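You operate a simulated robot arm through the tools that you are given. There is no shell and no other tool.

You are at the controls of a simulated robot arm. One attempt, no reset.

## Task
Plug in the brass lamp, switch it on and set the lamp knob to 1.
Fine: move the green tin off the socket onto the desk.
Where things are to end (x, y in the base frame): green tin within 60 mm of [450, 80].

The check looks at the end state, three seconds after you hand in, the way a careful person would. Anything else that was tipped, shoved, dropped, spilled or broken makes it a failure.

## Robot
A 7-joint arm with a two-finger parallel gripper, fixed in place. Base frame: the origin is on the floor under the middle of its stand, x ahead of it, y to its left, z up; the work surface is at about z = 735. Units: mm, degrees, N and s.
With the tool pointing down near the work surface it reaches from about 280 to 680 mm from the base axis. Its first joint turns from -66.0 to 66.0 degrees. Payload 1.57 kg.
The TCP is the grasp point between the finger pads, 30 mm short of the fingertips. In the tool frame z runs along the fingers and y along their closing line. Largest opening 110 mm; finger width 24, thickness 12; the body of the gripper, 48 by 112 mm, starts 78 mm behind the TCP.
Orientation is told as [roll, pitch, yaw] about the base's x, y, z axes, in that order, counted from this pose: with the fingers straight down and closing along the base's y, the tool's x points along the base's -x, its y along +y and its z along -z.

## Interface
- The arm moves only by the tool move_arm. Its arguments are lists of equal length, an entry for each row: "fingers": the finger opening in mm, from 0 to 110; "dp": the shift along the base's x, y, z in mm, a list of three; "rot": the turn, a rotation vector about the base's x, y, z in degrees, a list of three. In form: {"fingers": [fingers, ...], "dp": [[dx, dy, dz], ...], "rot": [[wx, wy, wz], ...]}. A call has 1 to 20 rows; each row is the pose to reach, as a shift and turn from the pose commanded when the call began. Each row takes 0.2 s and may step no farther than 50 mm and 8.6 degrees from the row before; otherwise, or with a gripper value out of range, the whole call is refused. Where a pose cannot be reached the arm comes as near as it can. A force on the tool above 70 N (or 10 N above the force at the start of the call, whichever is more), or a blocked arm, ends the call early, and 0.2 s more pass. The fingers move at their own pace (about 108 mm/s each) and stop on an object; they squeeze with about 37 N. The grip force told is the motor's: it shows also when the fingers shut on nothing. Time passes only in rows, and 0.2 s behind the last, so rows that repeat a pose let the fingers close. It gives the time, the measured TCP pose, the force on the tool (base axes), the opening and the grip force at its end, in the units of the frame above (readings bear some noise), with the torque about the TCP (base axes, N m) and any sound that the robot's microphone picked up.
- Cameras (640 x 400 px; columns grow to the right, rows downward): "scene" is fixed at [160.5, -397.2, 1390.9]; the picture's right is [0.82, -0.57, 0.00], its down [-0.36, -0.52, -0.77] and it looks along [0.44, 0.64, -0.63] (base axes); focal length 335 px, centre (320, 200). "wrist" rides on the gripper at [70, 16, -141] in the tool frame; the picture's right is [-0.23, 0.97, 0.00], its down [-0.85, -0.20, -0.48] and it looks along [-0.47, -0.11, 0.88] (tool axes); focal length 222 px, centre (320, 200). There is no depth. A picture from a camera that has moved, and an enlarged one, comes with that camera's place and axes in the base frame and with its lens. The place of the scene camera against the robot may be out by one fixed shift of up to 12 mm in any direction.
- capture(camera): a new picture of that camera. It takes no simulated time.
- zoom(camera, box): a new picture of the part [left, top, right, bottom] of that camera's present view, enlarged. It takes no simulated time.
- finish_job(): hands the job in; it is judged then, once.

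Nothing tells you positions but the pictures and the camera data. Unless the task says otherwise, let go and move clear before handing in.

The tools are called after "Call:" as a command line: name --argument value ..., lists and objects as JSON in quotes. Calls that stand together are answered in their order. move_arm: Moves the arm, as the interface text tells. Its arguments: {"type":"object","properties":{"fingers":{"type":"array"},"dp":{"type":"array"},"rot":{"type":"array"}},"required":["fingers","dp","rot"]} The other tools are called the same way: capture (camera) takes a picture; zoom (camera, box) takes an enlarged picture of a part of a camera's view; finish_job () hands the job in.

At the start:

```text
time: 0.0
tool_pos: [461.2, -136.9, 1100.8]
ee_rot: [0.0, 0.1, 0.0]
ft_force: [0.1, -0.2, 0.4]
moment: [-0.03, -0.03, -0.01]
gripper_width: 109.9
finger_force: 0.0
```

scene: 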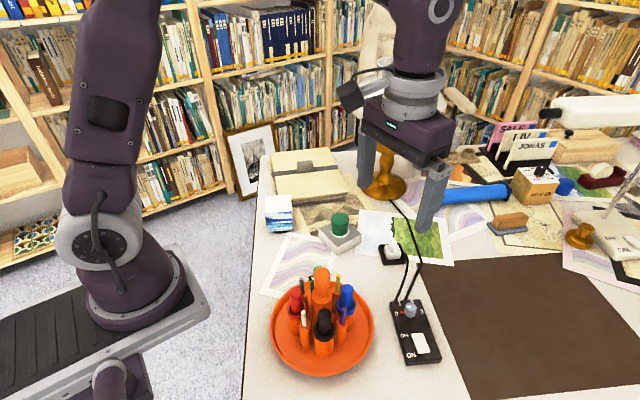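
wrist: 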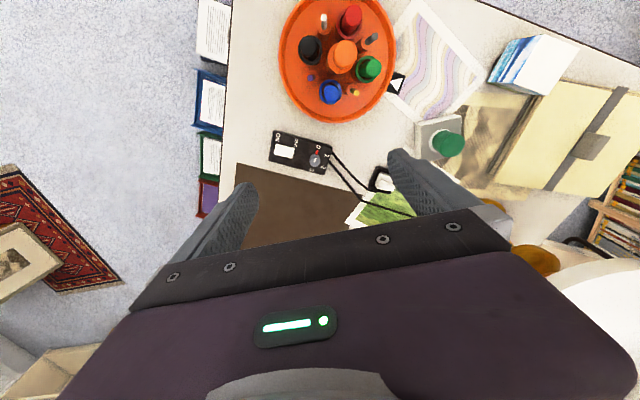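

I see a desk with a green tin on a grey socket block, a black control box with a switch and knob, a plug on a cord, and a brass lamp behind the gripper. I'll zoom in for details first.

Call:
zoom --camera "scene" --box '[250, 180, 470, 317]'

Call:
zoom --camera "scene" --box '[360, 260, 480, 380]'

Call:
zoom --camera "wrist" --box '[250, 100, 500, 256]'

```text
2.91 times, centred on (360, 248) of scene
camera zoom: at [160.5, -397.2, 1390.9], right [0.82, -0.57, 0.0], down [-0.36, -0.52, -0.77], along [0.44, 0.64, -0.63], focal length 975 px, centre (204, 59)
```

zoom: 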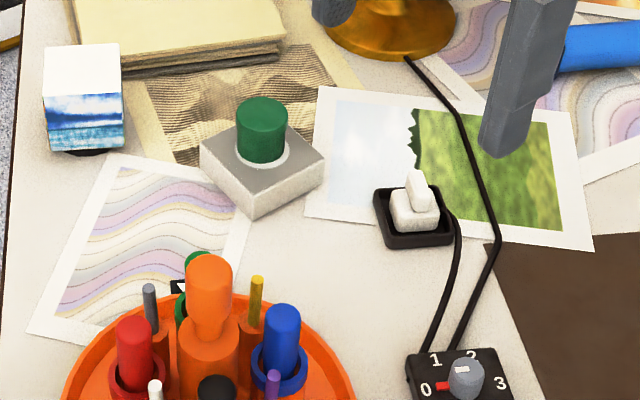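

```text
3.33 times, centred on (420, 320) of scene
camera zoom: at [160.5, -397.2, 1390.9], right [0.82, -0.57, 0.0], down [-0.36, -0.52, -0.77], along [0.44, 0.64, -0.63], focal length 1118 px, centre (-13, -200)
```

zoom: 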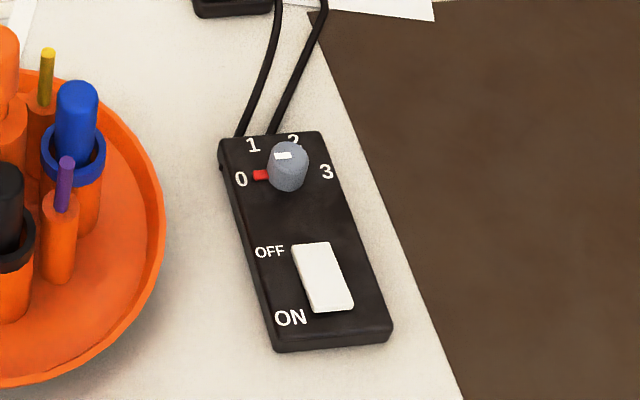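

```text
2.56 times, centred on (375, 178) of wrist
camera zoom: at [391.0, -120.9, 1241.9], right [0.23, 0.97, 0.0], down [0.85, -0.2, 0.48], along [0.47, -0.11, -0.88], focal length 569 px, centre (179, 256)
```

zoom: 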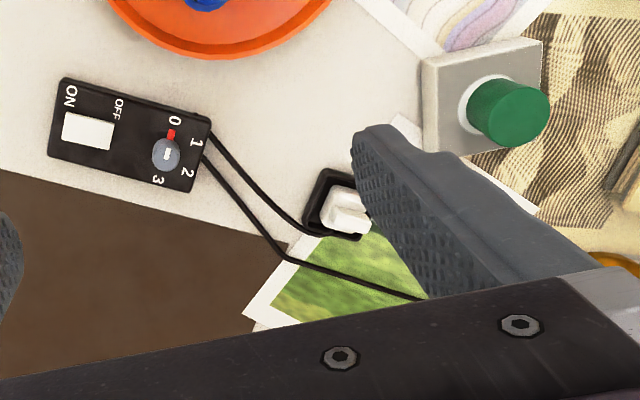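

The tin looks to sit on a socket block near (565, 92), with the socket top near z 766. The plug is in a black holder and the control box is nearer the robot. I'll move the arm high toward the work area for clearer views.

Call:
move_arm --fingers '[110, 110, 110, 110, 110]' --dp '[[-10, 40, 0], [-20, 80, 0], [-30, 120, 0], [-40, 160, 0], [-40, 180, 0]]' --rot '[[0, 0, 0], [0, 0, 0], [0, 0, 0], [0, 0, 0], [0, 0, 0]]'

Call:
capture --camera "wrist"

Call:
capture --camera "scene"

```text
time: 1.2
tool_pos: [422.5, 42.9, 1101.1]
ee_rot: [0.1, 0.0, 0.0]
ft_force: [0.4, 0.2, -0.4]
moment: [-0.01, 0.01, 0.01]
gripper_width: 110.3
finger_force: 0.1
```

```text
taken
camera wrist: at [350.9, 58.0, 1241.8], right [0.23, 0.97, 0.0], down [0.85, -0.2, 0.48], along [0.47, -0.11, -0.88], focal length 222 px, centre (320, 200)
```

wrist: 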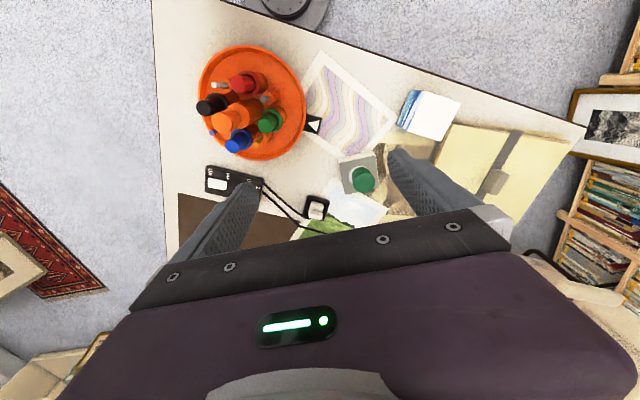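

```text
taken
```

scene: 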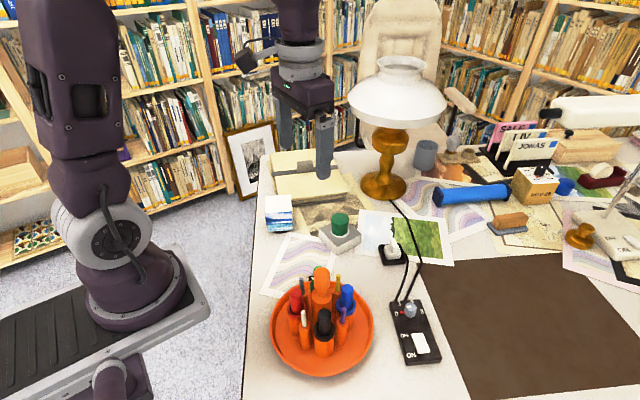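

The brass lamp is at the back, clear of the work area. I'll zoom in on the tin and socket, the plug holder, the box and the small black object by the tray.

Call:
zoom --camera "wrist" --box '[280, 90, 420, 230]'

Call:
zoom --camera "wrist" --box '[190, 150, 350, 250]'

Call:
zoom --camera "scene" --box '[360, 230, 440, 280]'

Call:
zoom --camera "scene" --box '[380, 290, 460, 370]'

Call:
zoom --camera "scene" --box '[250, 200, 370, 300]'

```text
2.86 times, centred on (350, 160) of wrist
camera zoom: at [350.9, 58.0, 1241.8], right [0.23, 0.97, 0.0], down [0.85, -0.2, 0.48], along [0.47, -0.11, -0.88], focal length 635 px, centre (234, 314)
```

zoom: 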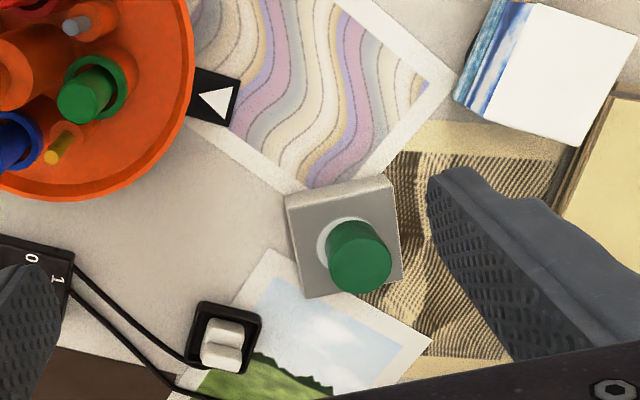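

```text
4.00 times, centred on (270, 200) of wrist
camera zoom: at [350.9, 58.0, 1241.8], right [0.23, 0.97, 0.0], down [0.85, -0.2, 0.48], along [0.47, -0.11, -0.88], focal length 888 px, centre (520, 200)
```

zoom: 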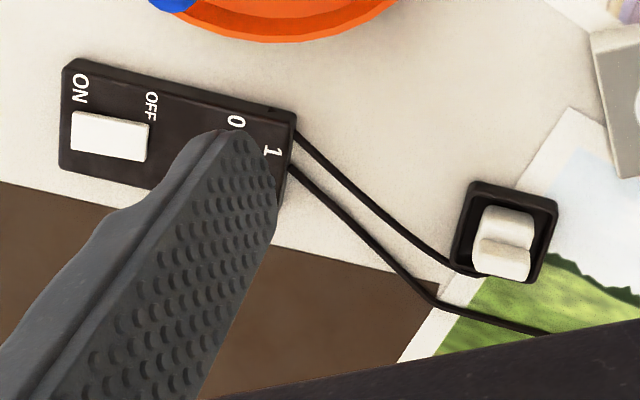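

```text
8.00 times, centred on (400, 255) of scene
camera zoom: at [160.5, -397.2, 1390.9], right [0.82, -0.57, 0.0], down [-0.36, -0.52, -0.77], along [0.44, 0.64, -0.63], focal length 2682 px, centre (-320, -240)
```

zoom: 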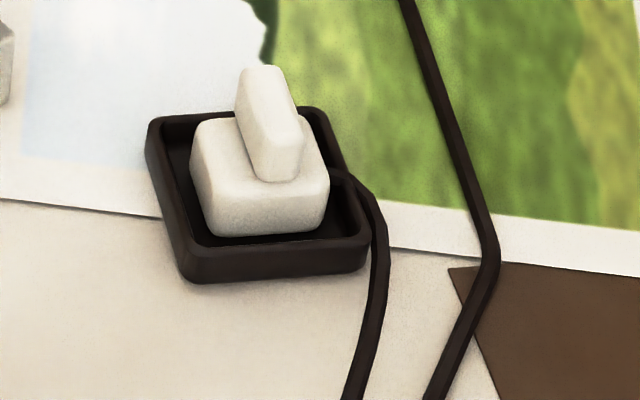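

```text
5.00 times, centred on (420, 330) of scene
camera zoom: at [160.5, -397.2, 1390.9], right [0.82, -0.57, 0.0], down [-0.36, -0.52, -0.77], along [0.44, 0.64, -0.63], focal length 1676 px, centre (-180, -450)
```

zoom: 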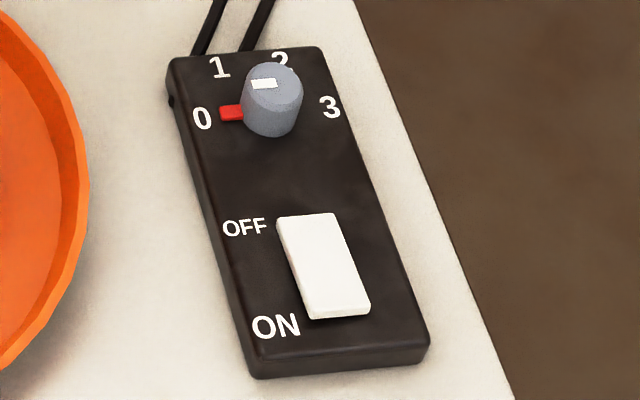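

```text
4.00 times, centred on (310, 250) of scene
camera zoom: at [160.5, -397.2, 1390.9], right [0.82, -0.57, 0.0], down [-0.36, -0.52, -0.77], along [0.44, 0.64, -0.63], focal length 1341 px, centre (360, 0)
```

zoom: 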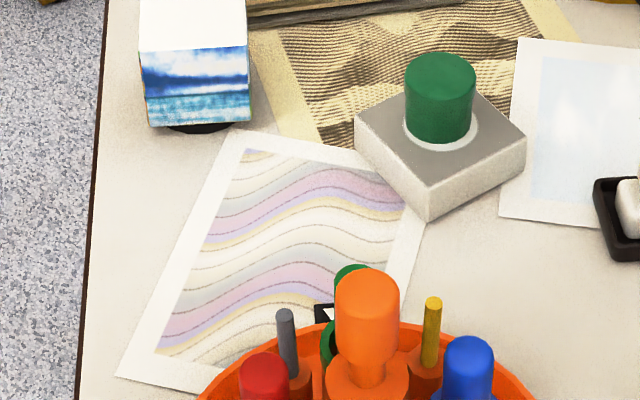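

The wrist views agree on the tin at about (561, 104), top z 811, on an axis-aligned socket block centred near (563, 102). I'll go above the tin and check the alignment before gripping.

Call:
move_arm --fingers '[110, 110, 110, 110, 110, 110, 110]' --dp '[[23.3, 10.2, -33], [46.6, 20.5, -66], [69.9, 30.7, -99], [93.2, 41, -132], [116.5, 51.2, -165], [139.8, 61.4, -200], [139.8, 61.4, -200]]' --rot '[[0, 0, 0], [0, 0, 0], [0, 0, 0], [0, 0, 0], [0, 0, 0], [0, 0, 0], [0, 0, 0]]'

Call:
capture --camera "wrist"

Call:
capture --camera "scene"

```text
time: 2.8
tool_pos: [561.1, 106.2, 900.0]
ee_rot: [0.0, 0.0, 0.0]
ft_force: [0.1, 0.5, 0.9]
moment: [-0.01, 0.02, -0.03]
gripper_width: 109.9
finger_force: 0.0
```

```text
taken
camera wrist: at [490.7, 121.8, 1042.8], right [0.23, 0.97, 0.0], down [0.85, -0.2, 0.48], along [0.47, -0.11, -0.88], focal length 222 px, centre (320, 200)
```

wrist: 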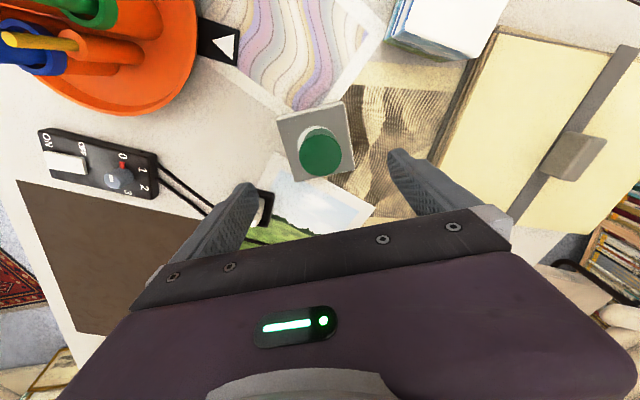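

```text
taken
```

scene: 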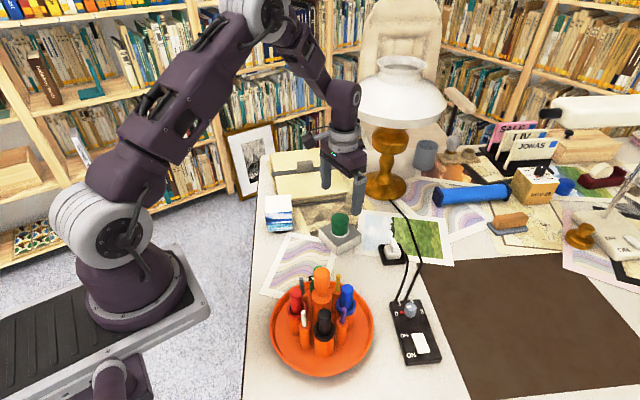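

The gripper is above the tin. I'll zoom to refine the tin centre and to look at the box.

Call:
zoom --camera "wrist" --box '[240, 80, 400, 220]'

Call:
zoom --camera "wrist" --box '[20, 110, 180, 210]'

```text
2.86 times, centred on (320, 150) of wrist
camera zoom: at [490.7, 121.8, 1042.8], right [0.23, 0.97, 0.0], down [0.85, -0.2, 0.48], along [0.47, -0.11, -0.88], focal length 635 px, centre (320, 343)
```

zoom: 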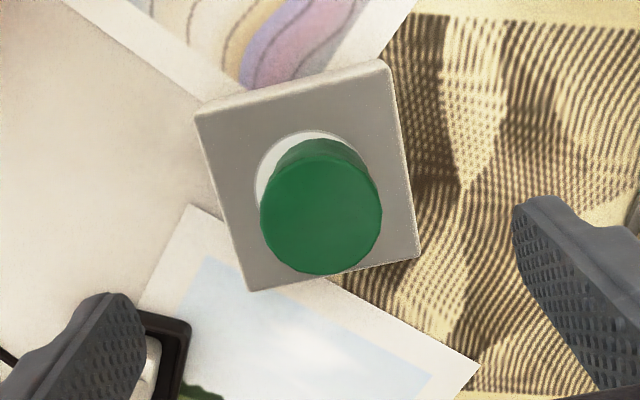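

```text
4.00 times, centred on (100, 160) of wrist
camera zoom: at [490.7, 121.8, 1042.8], right [0.23, 0.97, 0.0], down [0.85, -0.2, 0.48], along [0.47, -0.11, -0.88], focal length 888 px, centre (1200, 360)
```

zoom: 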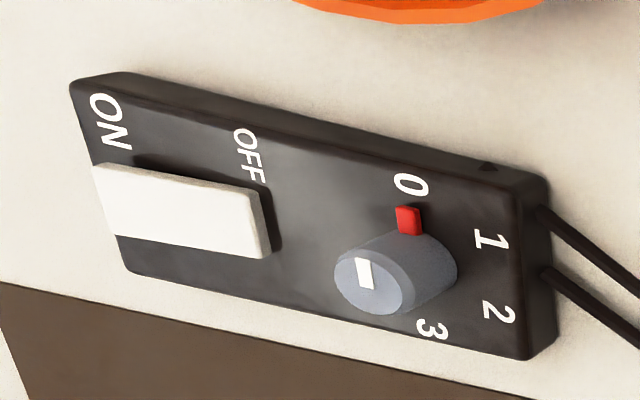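

The tin is about 45 mm across and centred under the TCP. I'll descend to grip its upper half with the fingertips clear of the socket top, then close.

Call:
move_arm --fingers '[110, 110, 110, 110, 110, 80, 60, 38, 38, 38]' --dp '[[0, 0, -30], [0, 0, -60], [0, 0, -85], [0, 0, -99], [0, 0, -99], [0, 0, -99], [0, 0, -99], [0, 0, -99], [0, 0, -99], [0, 0, -99]]' --rot '[[0, 0, 0], [0, 0, 0], [0, 0, 0], [0, 0, 0], [0, 0, 0], [0, 0, 0], [0, 0, 0], [0, 0, 0], [0, 0, 0], [0, 0, 0]]'

Call:
capture --camera "wrist"

Call:
zoom --camera "scene" --box '[250, 150, 450, 275]'

```text
time: 5.0
tool_pos: [562.0, 106.6, 801.0]
ee_rot: [0.0, -0.1, 0.0]
ft_force: [0.5, 0.7, 0.9]
moment: [0.0, -0.02, -0.05]
gripper_width: 45.3
finger_force: 37.4
```

```text
taken
camera wrist: at [491.6, 121.1, 942.8], right [0.23, 0.97, 0.0], down [0.85, -0.2, 0.48], along [0.47, -0.11, -0.88], focal length 222 px, centre (320, 200)
```

wrist: 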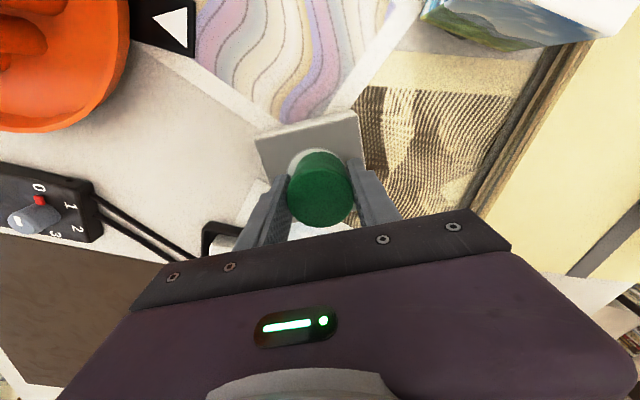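

```text
3.20 times, centred on (350, 212) of scene
camera zoom: at [160.5, -397.2, 1390.9], right [0.82, -0.57, 0.0], down [-0.36, -0.52, -0.77], along [0.44, 0.64, -0.63], focal length 1073 px, centre (224, 160)
```

zoom: 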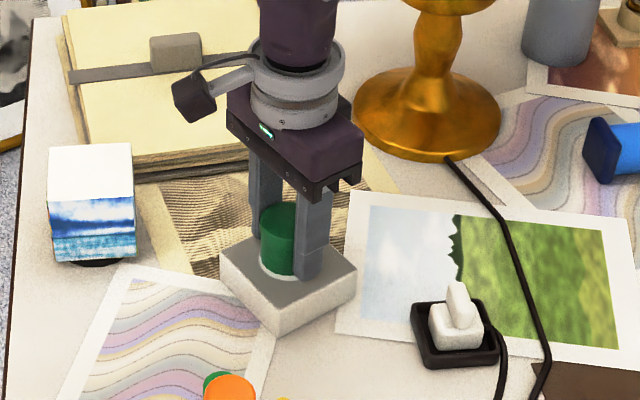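

The tin is gripped at 45 mm. I'll lift it clear and carry it to just above the desk near (446, 86).

Call:
move_arm --fingers '[38, 38, 38, 38, 38, 38, 38, 38, 38]' --dp '[[0, 0, 25], [0, 0, 60], [-35, -6, 60], [-75, -12, 60], [-116, -18, 60], [-116, -18, 30], [-116, -18, 0], [-116, -18, -18], [-116, -18, -18]]' --rot '[[0, 0, 0], [0, 0, 0], [0, 0, 0], [0, 0, 0], [0, 0, 0], [0, 0, 0], [0, 0, 0], [0, 0, 0], [0, 0, 0]]'

Call:
capture --camera "wrist"

Call:
zoom --camera "scene" --box '[230, 180, 430, 305]'

```text
time: 7.0
tool_pos: [443.2, 88.1, 782.3]
ee_rot: [0.0, 0.0, -0.1]
ft_force: [0.7, 0.3, -0.7]
moment: [-0.01, -0.01, 0.0]
gripper_width: 45.1
finger_force: 36.7
```

```text
taken
camera wrist: at [373.9, 103.3, 923.9], right [0.23, 0.97, 0.0], down [0.85, -0.2, 0.48], along [0.47, -0.11, -0.88], focal length 222 px, centre (320, 200)
```

wrist: 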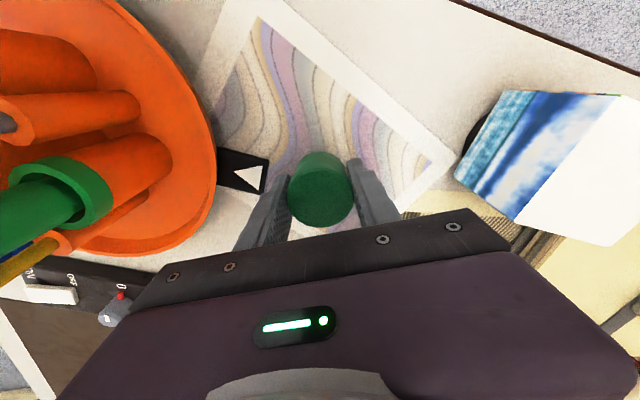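

```text
3.20 times, centred on (330, 242) of scene
camera zoom: at [160.5, -397.2, 1390.9], right [0.82, -0.57, 0.0], down [-0.36, -0.52, -0.77], along [0.44, 0.64, -0.63], focal length 1073 px, centre (288, 64)
```

zoom: 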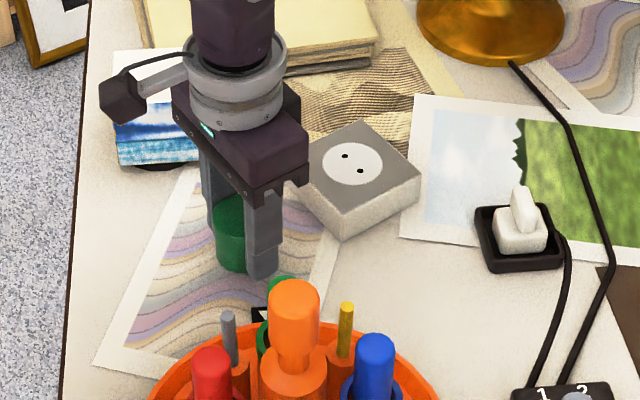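

The socket face with its two holes is now visible. I'll lower the tin slowly until it touches the desk.

Call:
move_arm --fingers '[38, 38, 38, 38, 38]' --dp '[[0, 0, -2], [0, 0, -4], [0, 0, -6], [0, 0, -7], [0, 0, -8]]' --rot '[[0, 0, 0], [0, 0, 0], [0, 0, 0], [0, 0, 0], [0, 0, 0]]'

```text
time: 8.2
tool_pos: [444.9, 87.2, 775.2]
ee_rot: [0.0, 0.0, 0.1]
ft_force: [-0.2, -0.2, -0.7]
moment: [0.02, -0.01, -0.01]
gripper_width: 45.4
finger_force: 36.9
```

There is no contact yet at z 775, so I'll continue down in 1 mm steps.

Call:
move_arm --fingers '[38, 38, 38]' --dp '[[0, 0, -1], [0, 0, -2], [0, 0, -2]]' --rot '[[0, 0, 0], [0, 0, 0], [0, 0, 0]]'

Call:
zoom --camera "scene" --box '[270, 220, 350, 280]'

```text
time: 9.0
tool_pos: [444.7, 87.2, 773.3]
ee_rot: [-0.1, 0.0, 0.1]
ft_force: [0.2, 0.0, -0.3]
moment: [0.01, 0.0, -0.01]
gripper_width: 45.1
finger_force: 36.8
```

```text
6.67 times, centred on (310, 250) of scene
camera zoom: at [160.5, -397.2, 1390.9], right [0.82, -0.57, 0.0], down [-0.36, -0.52, -0.77], along [0.44, 0.64, -0.63], focal length 2235 px, centre (387, -133)
```

zoom: 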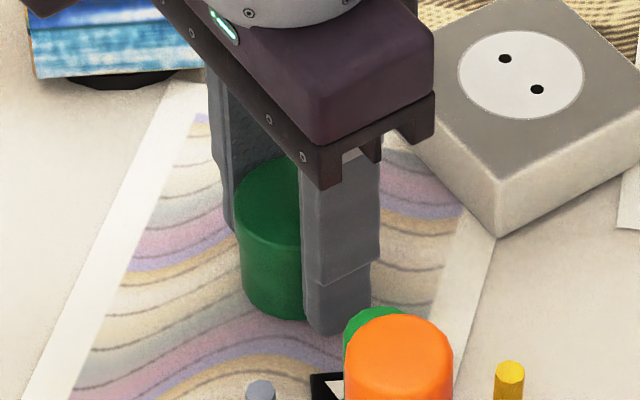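

Still no contact, so I'll keep lowering gently.

Call:
move_arm --fingers '[38, 38, 38]' --dp '[[0, 0, -1], [0, 0, -2], [0, 0, -2]]' --rot '[[0, 0, 0], [0, 0, 0], [0, 0, 0]]'

```text
time: 9.8
tool_pos: [444.9, 88.4, 770.7]
ee_rot: [0.0, 0.0, 0.0]
ft_force: [0.1, -1.0, -1.1]
moment: [-0.01, 0.01, 0.01]
gripper_width: 45.1
finger_force: 36.7
```

Call:
move_arm --fingers '[38, 38, 38]' --dp '[[0, 0, -1], [0, 0, -2], [0, 0, -2]]' --rot '[[0, 0, 0], [0, 0, 0], [0, 0, 0]]'

Call:
zoom --camera "wrist" --box '[220, 100, 420, 260]'

```text
time: 10.6
tool_pos: [444.5, 88.1, 768.6]
ee_rot: [0.0, 0.0, -0.1]
ft_force: [-1.4, -0.2, -0.1]
moment: [0.0, -0.05, -0.02]
gripper_width: 45.3
finger_force: 36.6
```

```text
2.50 times, centred on (320, 180) of wrist
camera zoom: at [374.9, 102.4, 911.0], right [0.23, 0.97, 0.0], down [0.85, -0.2, 0.48], along [0.47, -0.11, -0.88], focal length 555 px, centre (320, 250)
```

zoom: 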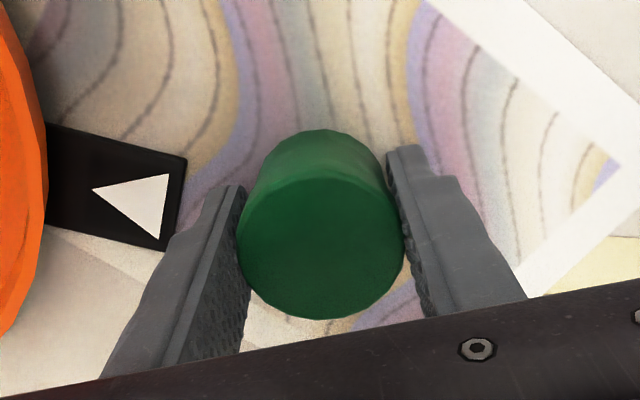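

Call:
move_arm --fingers '[38, 38]' --dp '[[0, 0, -1], [0, 0, -1]]' --rot '[[0, 0, 0], [0, 0, 0]]'

Call:
zoom --camera "scene" --box '[280, 230, 340, 275]'

```text
time: 11.2
tool_pos: [444.1, 87.4, 769.2]
ee_rot: [0.1, 0.0, 0.1]
ft_force: [-0.3, 0.8, -0.3]
moment: [0.0, -0.02, -0.02]
gripper_width: 44.9
finger_force: 37.0
```

```text
8.89 times, centred on (310, 252) of scene
camera zoom: at [160.5, -397.2, 1390.9], right [0.82, -0.57, 0.0], down [-0.36, -0.52, -0.77], along [0.44, 0.64, -0.63], focal length 2980 px, centre (409, -267)
```

zoom: 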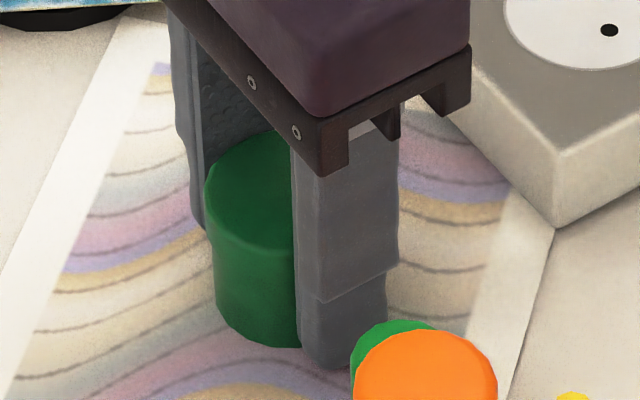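

Call:
move_arm --fingers '[38, 38]' --dp '[[0, 0, -1], [0, 0, -1]]' --rot '[[0, 0, 0], [0, 0, 0]]'

```text
time: 11.8
tool_pos: [445.6, 87.1, 768.1]
ee_rot: [0.1, 0.0, 0.0]
ft_force: [0.1, 0.7, -0.8]
moment: [-0.01, -0.04, -0.02]
gripper_width: 45.3
finger_force: 36.7
```

Call:
move_arm --fingers '[38, 38, 38]' --dp '[[0, 0, -0.7], [0, 0, -1.4], [0, 0, -1.4]]' --rot '[[0, 0, 0], [0, 0, 0], [0, 0, 0]]'

Call:
zoom --camera "scene" --box '[280, 230, 340, 275]'

```text
time: 12.6
tool_pos: [444.9, 87.7, 766.1]
ee_rot: [-0.1, -0.2, -0.1]
ft_force: [-3.8, 1.3, 34.6]
moment: [0.01, 0.01, 0.0]
gripper_width: 45.2
finger_force: 36.6
```

```text
8.89 times, centred on (310, 252) of scene
camera zoom: at [159.9, -397.3, 1391.0], right [0.82, -0.57, 0.0], down [-0.36, -0.52, -0.77], along [0.44, 0.64, -0.63], focal length 2980 px, centre (409, -267)
```

zoom: 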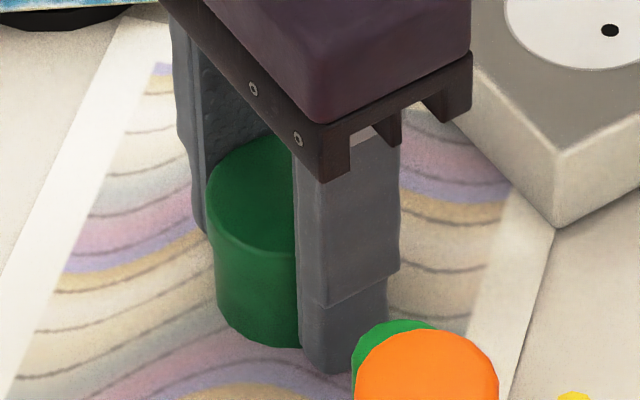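

Contact is made at about z 766. I'll ease up a little, open the fingers just clear of the tin, and rise straight up.

Call:
move_arm --fingers '[45, 50, 56, 62, 66, 66]' --dp '[[0, 0, 0.6], [0, 0, 0.8], [0, 0, 0.8], [0, 0, 0.8], [0, 0, 1], [0, 0, 1]]' --rot '[[0, 0, 0], [0, 0, 0], [0, 0, 0], [0, 0, 0], [0, 0, 0], [0, 0, 0]]'

Call:
zoom --camera "wrist" --box '[220, 100, 420, 260]'

```text
time: 14.0
tool_pos: [445.6, 87.3, 766.4]
ee_rot: [0.0, -0.1, 0.0]
ft_force: [-0.6, -0.4, -0.2]
moment: [0.01, 0.0, 0.01]
gripper_width: 66.1
finger_force: 0.0
```

```text
2.50 times, centred on (320, 180) of wrist
camera zoom: at [375.0, 102.1, 908.1], right [0.23, 0.97, 0.0], down [0.85, -0.2, 0.48], along [0.47, -0.11, -0.88], focal length 555 px, centre (320, 250)
```

zoom: 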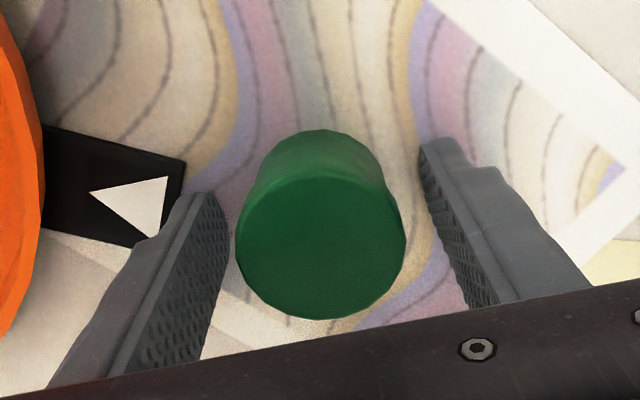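

The tin is standing free on the desk. I'll rise straight up, then move over the plug holder for a closer look.

Call:
move_arm --fingers '[66, 66, 66, 66, 66, 66, 66, 66]' --dp '[[0, 0, 20], [0, 0, 60], [0, 0, 105], [0, 0, 150], [40, -25, 170], [80, -55, 180], [120, -85, 180], [155, -110, 180]]' --rot '[[0, 0, 0], [0, 0, 0], [0, 0, 0], [0, 0, 0], [0, 0, 0], [0, 0, 0], [0, 0, 0], [0, 0, 0]]'

Call:
capture --camera "wrist"

Call:
capture --camera "scene"

```text
refused: row 5 steps farther than a row can; nothing moved
```

```text
taken
camera wrist: at [375.0, 102.1, 908.1], right [0.23, 0.97, 0.0], down [0.85, -0.2, 0.48], along [0.47, -0.11, -0.88], focal length 222 px, centre (320, 200)
```

wrist: 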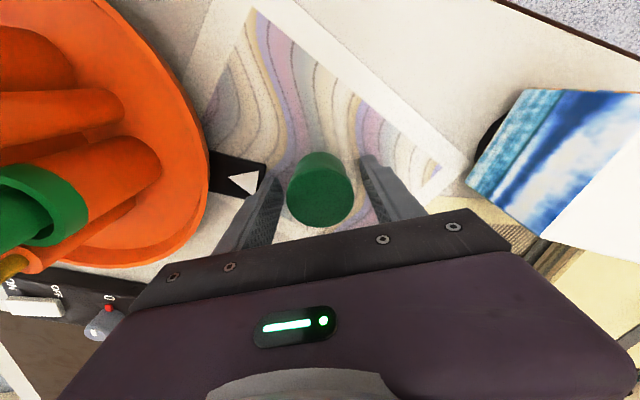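

```text
taken
```

scene: 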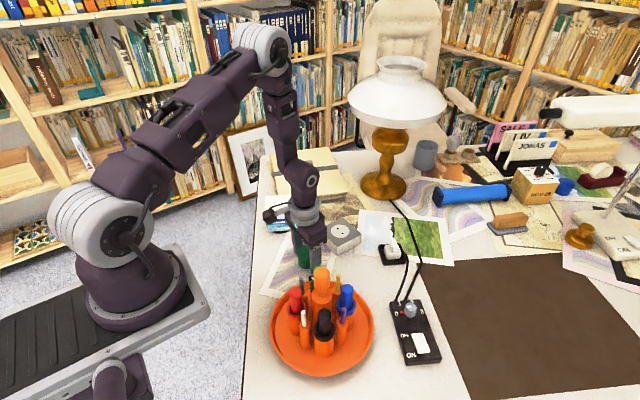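

That call was refused because one row's step was too long. I'll resend the same move with smaller steps.

Call:
move_arm --fingers '[66, 66, 66, 66, 66, 66, 66, 66, 66]' --dp '[[0, 0, 15], [0, 0, 55], [0, 0, 100], [0, 0, 145], [30, -20, 170], [65, -45, 185], [100, -70, 190], [135, -95, 190], [155, -110, 190]]' --rot '[[0, 0, 0], [0, 0, 0], [0, 0, 0], [0, 0, 0], [0, 0, 0], [0, 0, 0], [0, 0, 0], [0, 0, 0], [0, 0, 0]]'

Call:
capture --camera "wrist"

Call:
capture --camera "scene"

```text
time: 16.0
tool_pos: [600.4, -22.9, 957.8]
ee_rot: [0.0, 0.0, 0.0]
ft_force: [0.1, 0.2, -0.3]
moment: [0.04, 0.01, 0.0]
gripper_width: 66.0
finger_force: 0.0
```

```text
taken
camera wrist: at [530.3, -8.0, 1099.1], right [0.23, 0.97, 0.0], down [0.86, -0.2, 0.48], along [0.47, -0.11, -0.88], focal length 222 px, centre (320, 200)
```

wrist: 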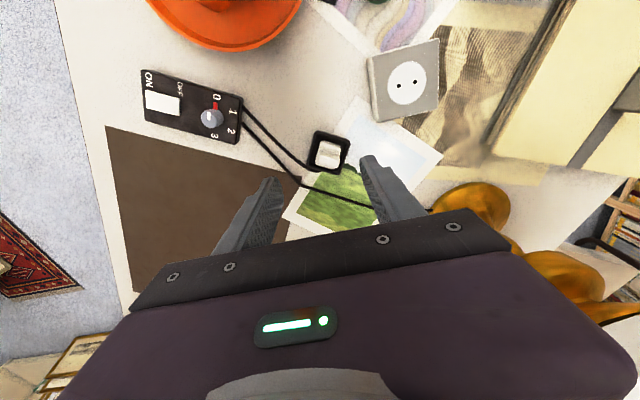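

```text
taken
```

scene: 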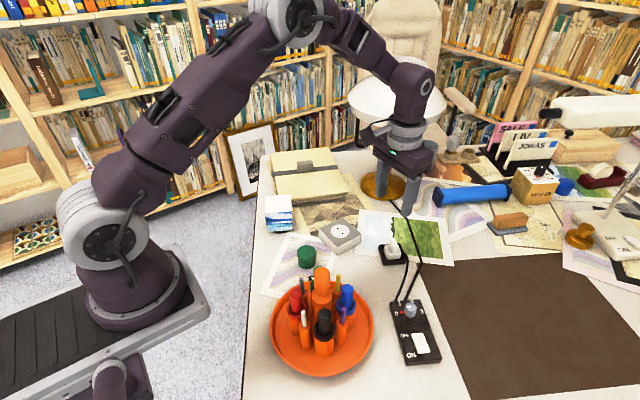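

A very good view of everything from above. I'll zoom in on each of the plug, the socket and the box to get their geometry.

Call:
zoom --camera "wrist" --box '[296, 120, 360, 180]'

Call:
zoom --camera "wrist" --box '[360, 30, 450, 130]'

Call:
zoom --camera "wrist" --box '[130, 60, 258, 150]'

Call:
zoom --camera "scene" --box '[310, 200, 420, 280]'

```text
6.67 times, centred on (328, 150) of wrist
camera zoom: at [530.3, -8.0, 1099.1], right [0.23, 0.97, 0.0], down [0.86, -0.2, 0.48], along [0.47, -0.11, -0.88], focal length 1481 px, centre (267, 533)
```

zoom: 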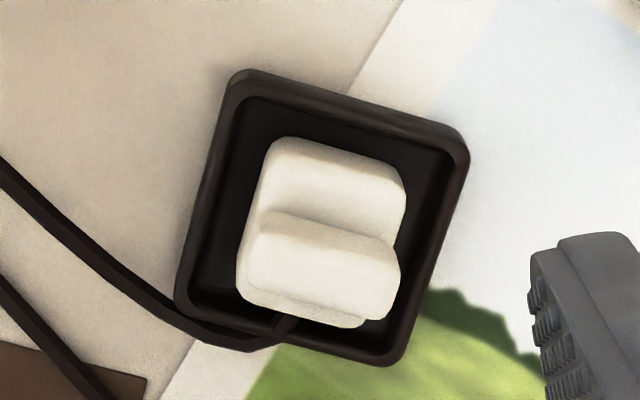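

```text
4.00 times, centred on (405, 80) of wrist
camera zoom: at [530.3, -8.0, 1099.1], right [0.23, 0.97, 0.0], down [0.86, -0.2, 0.48], along [0.47, -0.11, -0.88], focal length 888 px, centre (-20, 680)
```

zoom: 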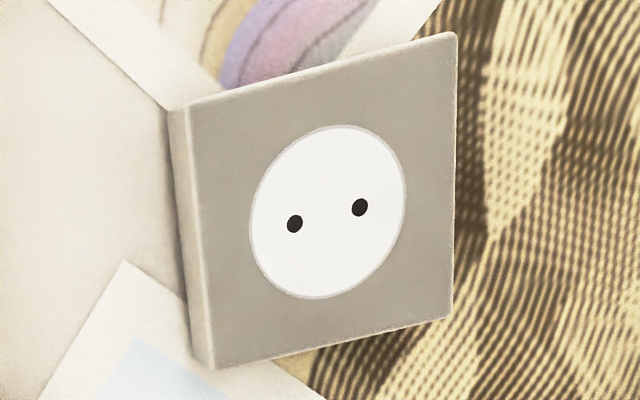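

```text
4.44 times, centred on (194, 105) of wrist
camera zoom: at [530.3, -8.0, 1099.1], right [0.23, 0.97, 0.0], down [0.86, -0.2, 0.48], along [0.47, -0.11, -0.88], focal length 987 px, centre (880, 622)
```

zoom: 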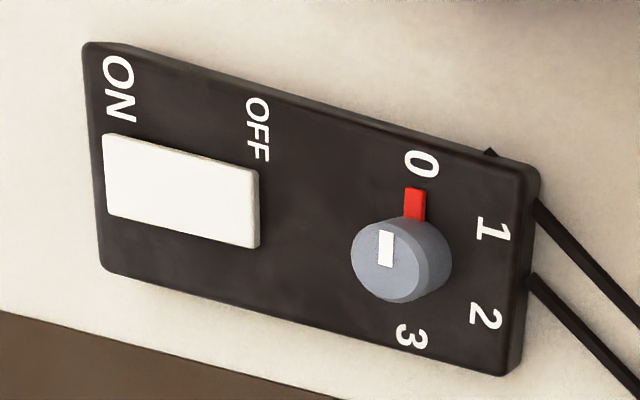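

```text
5.00 times, centred on (365, 240) of scene
camera zoom: at [160.5, -397.3, 1390.9], right [0.82, -0.57, 0.0], down [-0.36, -0.52, -0.77], along [0.44, 0.64, -0.63], focal length 1676 px, centre (95, 0)
```

zoom: 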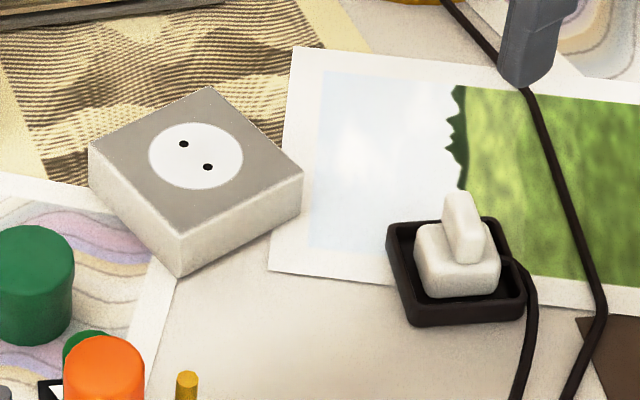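

The plug holder is square, turned about -30° and centred near (637, -20), with a fin on top of the plug. The socket holes lie along y, centred near (562.6, 102). I'll turn the tool 60° above the plug so the fingers straddle the fin, and come closer to look.

Call:
move_arm --fingers '[66, 66, 66, 66, 66, 66, 66, 66, 66]' --dp '[[5, 1, 0], [10, 1, 0], [15, 2, 0], [20, 2, 0], [25, 3, -10], [30, 3, -20], [35, 4, -30], [37, 4, -40], [37, 4, -40]]' --rot '[[0, 0, 7.5], [0, 0, 15], [0, 0, 22.5], [0, 0, 30], [0, 0, 37.5], [0, 0, 45], [0, 0, 52.5], [0, 0, 60], [0, 0, 60]]'

Call:
capture --camera "wrist"

Call:
capture --camera "scene"

```text
time: 18.0
tool_pos: [637.1, -17.8, 915.9]
ee_rot: [0.0, 0.0, 60.1]
ft_force: [0.1, -0.4, -0.6]
moment: [0.0, -0.01, -0.01]
gripper_width: 66.2
finger_force: 0.1
```

```text
taken
camera wrist: at [587.5, -72.1, 1058.2], right [-0.73, 0.68, 0.0], down [0.6, 0.64, 0.48], along [0.33, 0.35, -0.88], focal length 222 px, centre (320, 200)
```

wrist: 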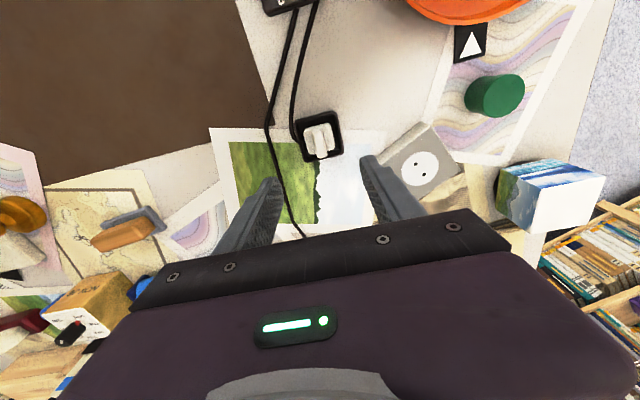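

```text
taken
```

scene: 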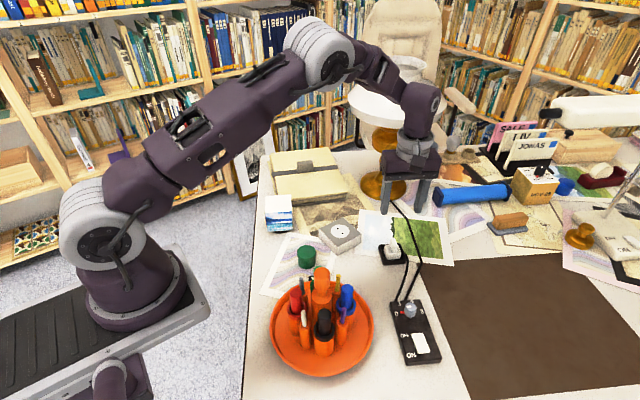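

Call:
zoom --camera "wrist" --box '[285, 100, 355, 170]'

Call:
zoom --camera "scene" --box '[360, 150, 440, 280]'

```text
5.71 times, centred on (320, 135) of wrist
camera zoom: at [587.5, -72.1, 1058.2], right [-0.73, 0.68, 0.0], down [0.6, 0.64, 0.48], along [0.33, 0.35, -0.88], focal length 1269 px, centre (320, 571)
```

zoom: 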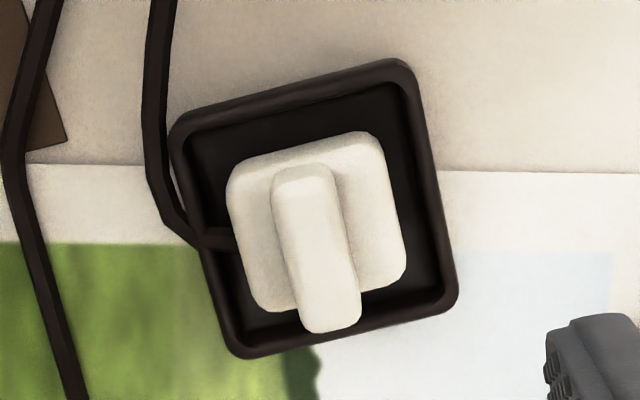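

```text
3.08 times, centred on (400, 215) of scene
camera zoom: at [160.5, -397.3, 1390.9], right [0.82, -0.57, 0.0], down [-0.36, -0.52, -0.77], along [0.44, 0.64, -0.63], focal length 1032 px, centre (74, 154)
```

zoom: 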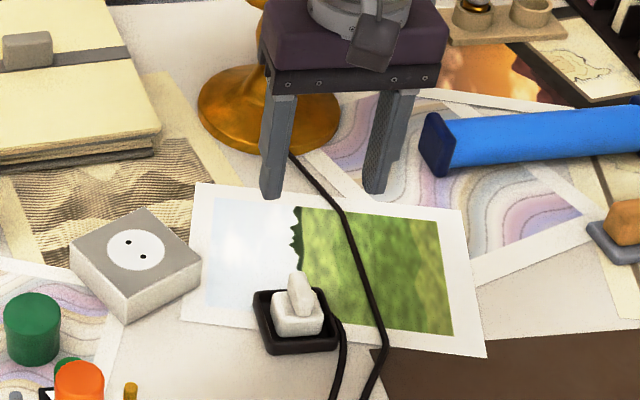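

Triangulating two wrist views gives the plug at about (637, -20.6), body top z 765 and fin top z 783. The fin lines up with the tool at yaw 60. I'll descend to just above the body and close on the fin.

Call:
move_arm --fingers '[50, 44, 40, 40, 40, 40]' --dp '[[0, -1, -30], [0, -1, -60], [0, -1, -90], [0, -1, -105], [0, -1, -114], [0, -1, -114]]' --rot '[[0, 0, 0], [0, 0, 0], [0, 0, 0], [0, 0, 0], [0, 0, 0], [0, 0, 0]]'

Call:
capture --camera "wrist"

Call:
zoom --camera "scene" --box '[350, 200, 430, 280]'

```text
time: 19.4
tool_pos: [637.0, -19.2, 802.1]
ee_rot: [0.0, 0.0, 60.0]
ft_force: [0.8, -0.2, 0.3]
moment: [0.0, 0.03, 0.0]
gripper_width: 40.2
finger_force: 0.0
```

```text
taken
camera wrist: at [587.2, -73.0, 944.0], right [-0.73, 0.68, 0.0], down [0.6, 0.64, 0.48], along [0.33, 0.35, -0.88], focal length 222 px, centre (320, 200)
```

wrist: 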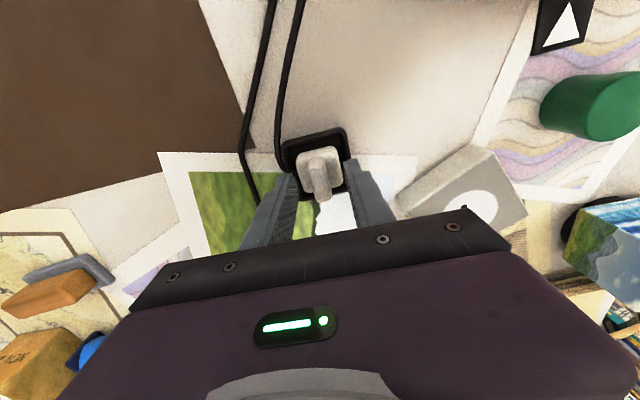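

```text
5.00 times, centred on (390, 240) of scene
camera zoom: at [160.5, -397.2, 1390.9], right [0.82, -0.57, 0.0], down [-0.36, -0.52, -0.77], along [0.44, 0.64, -0.63], focal length 1676 px, centre (-30, 0)
```

zoom: 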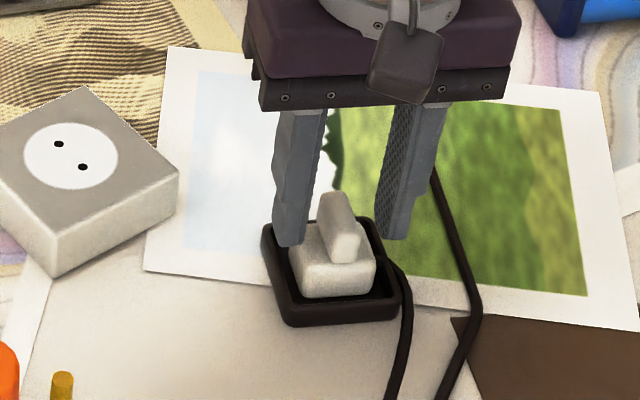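

Call:
zoom --camera "wrist" --box '[240, 110, 400, 230]'

```text
3.33 times, centred on (320, 170) of wrist
camera zoom: at [587.2, -73.0, 944.0], right [-0.73, 0.68, 0.0], down [0.6, 0.64, 0.48], along [0.33, 0.35, -0.88], focal length 740 px, centre (320, 300)
```

zoom: 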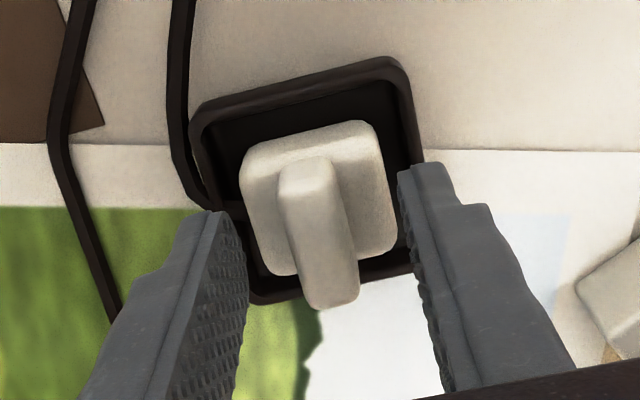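

The fingers straddle the fin well. I'll shift slightly, lower another 4 mm and close on it.

Call:
move_arm --fingers '[40, 40, 30, 20, 8, 4, 4]' --dp '[[0.7, -0.4, -2], [0.7, -0.4, -4.5], [0.7, -0.4, -4.5], [0.7, -0.4, -4.5], [0.7, -0.4, -4.5], [0.7, -0.4, -4.5], [0.7, -0.4, -4.5]]' --rot '[[0, 0, 0], [0, 0, 0], [0, 0, 0], [0, 0, 0], [0, 0, 0], [0, 0, 0], [0, 0, 0]]'

Call:
zoom --camera "wrist" --box '[240, 110, 400, 230]'

Call:
zoom --camera "scene" --box '[350, 200, 430, 280]'

```text
time: 21.0
tool_pos: [637.1, -20.0, 798.3]
ee_rot: [0.1, 0.0, 60.0]
ft_force: [0.2, -0.1, 0.5]
moment: [-0.01, -0.03, 0.0]
gripper_width: 13.3
finger_force: 29.5
```

```text
3.33 times, centred on (320, 170) of wrist
camera zoom: at [588.4, -73.4, 940.1], right [-0.73, 0.68, 0.0], down [0.6, 0.64, 0.48], along [0.33, 0.35, -0.88], focal length 740 px, centre (320, 300)
```

zoom: 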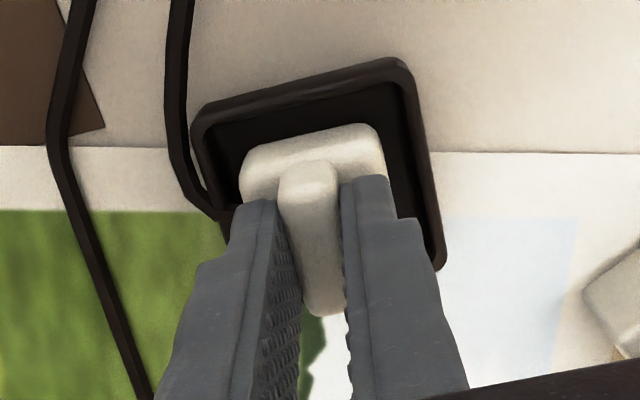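

```text
5.00 times, centred on (390, 240) of scene
camera zoom: at [160.5, -397.2, 1390.9], right [0.82, -0.57, 0.0], down [-0.36, -0.52, -0.77], along [0.44, 0.64, -0.63], focal length 1676 px, centre (-30, 0)
```

zoom: 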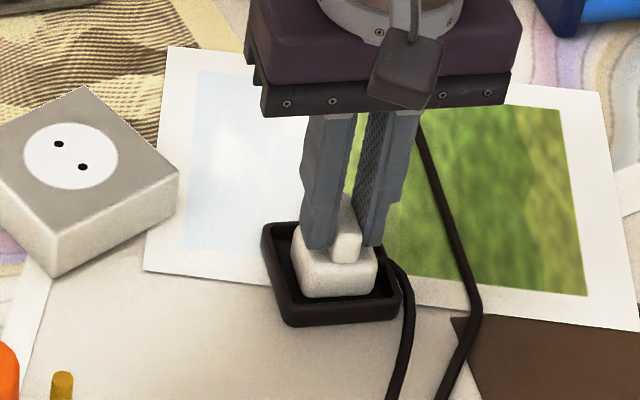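

The fingers hold the fin at about 13 mm. I'll let the grip settle and then lift slowly.

Call:
move_arm --fingers '[4, 4, 4, 4, 4, 4]' --dp '[[0, 0, 0], [0, 0, 3], [0, 0, 8], [0, 0, 16], [0, 0, 30], [0, 0, 30]]' --rot '[[0, 0, 0], [0, 0, 0], [0, 0, 0], [0, 0, 0], [0, 0, 0], [0, 0, 0]]'

Call:
capture --camera "wrist"

Call:
zoom --camera "scene" --box '[350, 190, 430, 270]'

```text
time: 22.4
tool_pos: [637.1, -20.7, 827.3]
ee_rot: [-0.1, -0.1, 60.0]
ft_force: [0.1, -0.3, -0.1]
moment: [0.0, -0.05, 0.0]
gripper_width: 12.9
finger_force: 29.8
```

```text
taken
camera wrist: at [588.1, -73.9, 970.1], right [-0.73, 0.68, 0.0], down [0.6, 0.64, 0.48], along [0.33, 0.35, -0.88], focal length 222 px, centre (320, 200)
```

wrist: 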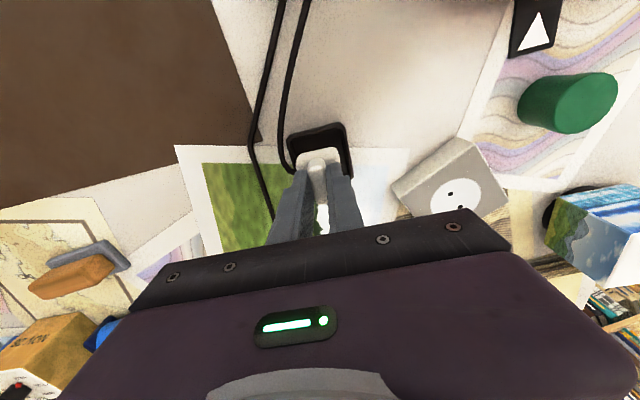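

```text
5.00 times, centred on (390, 230) of scene
camera zoom: at [160.5, -397.3, 1390.9], right [0.82, -0.57, 0.0], down [-0.36, -0.52, -0.77], along [0.44, 0.64, -0.63], focal length 1676 px, centre (-30, 50)
```

zoom: 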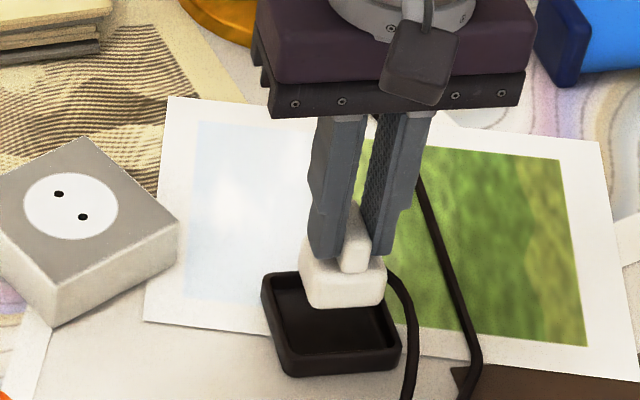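

The plug has lifted free and the holder stayed put. I'll raise it higher to see where the pins are.

Call:
move_arm --fingers '[4, 4, 4, 4, 4]' --dp '[[0, 0, 20], [-5, 5, 45], [-10, 10, 70], [-15, 15, 90], [-15, 15, 90]]' --rot '[[0, 0, 0], [0, 0, 0], [0, 0, 0], [0, 0, 0], [0, 0, 0]]'

Call:
capture --camera "scene"

Call:
zoom --camera "scene" --box '[360, 170, 430, 240]'

```text
time: 23.6
tool_pos: [623.8, -4.5, 918.9]
ee_rot: [0.0, 0.0, 60.0]
ft_force: [0.3, -0.9, -1.1]
moment: [0.02, -0.02, 0.02]
gripper_width: 13.0
finger_force: 29.3
```

```text
taken
```

scene: 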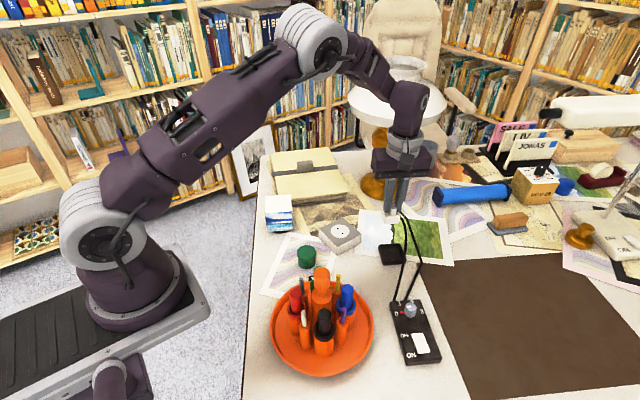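

```text
5.71 times, centred on (395, 205) of scene
camera zoom: at [160.5, -397.2, 1390.9], right [0.82, -0.57, 0.0], down [-0.36, -0.52, -0.77], along [0.44, 0.64, -0.63], focal length 1916 px, centre (-109, 171)
```

zoom: 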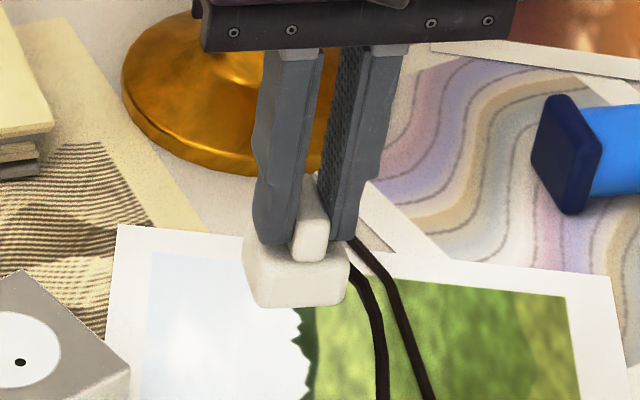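

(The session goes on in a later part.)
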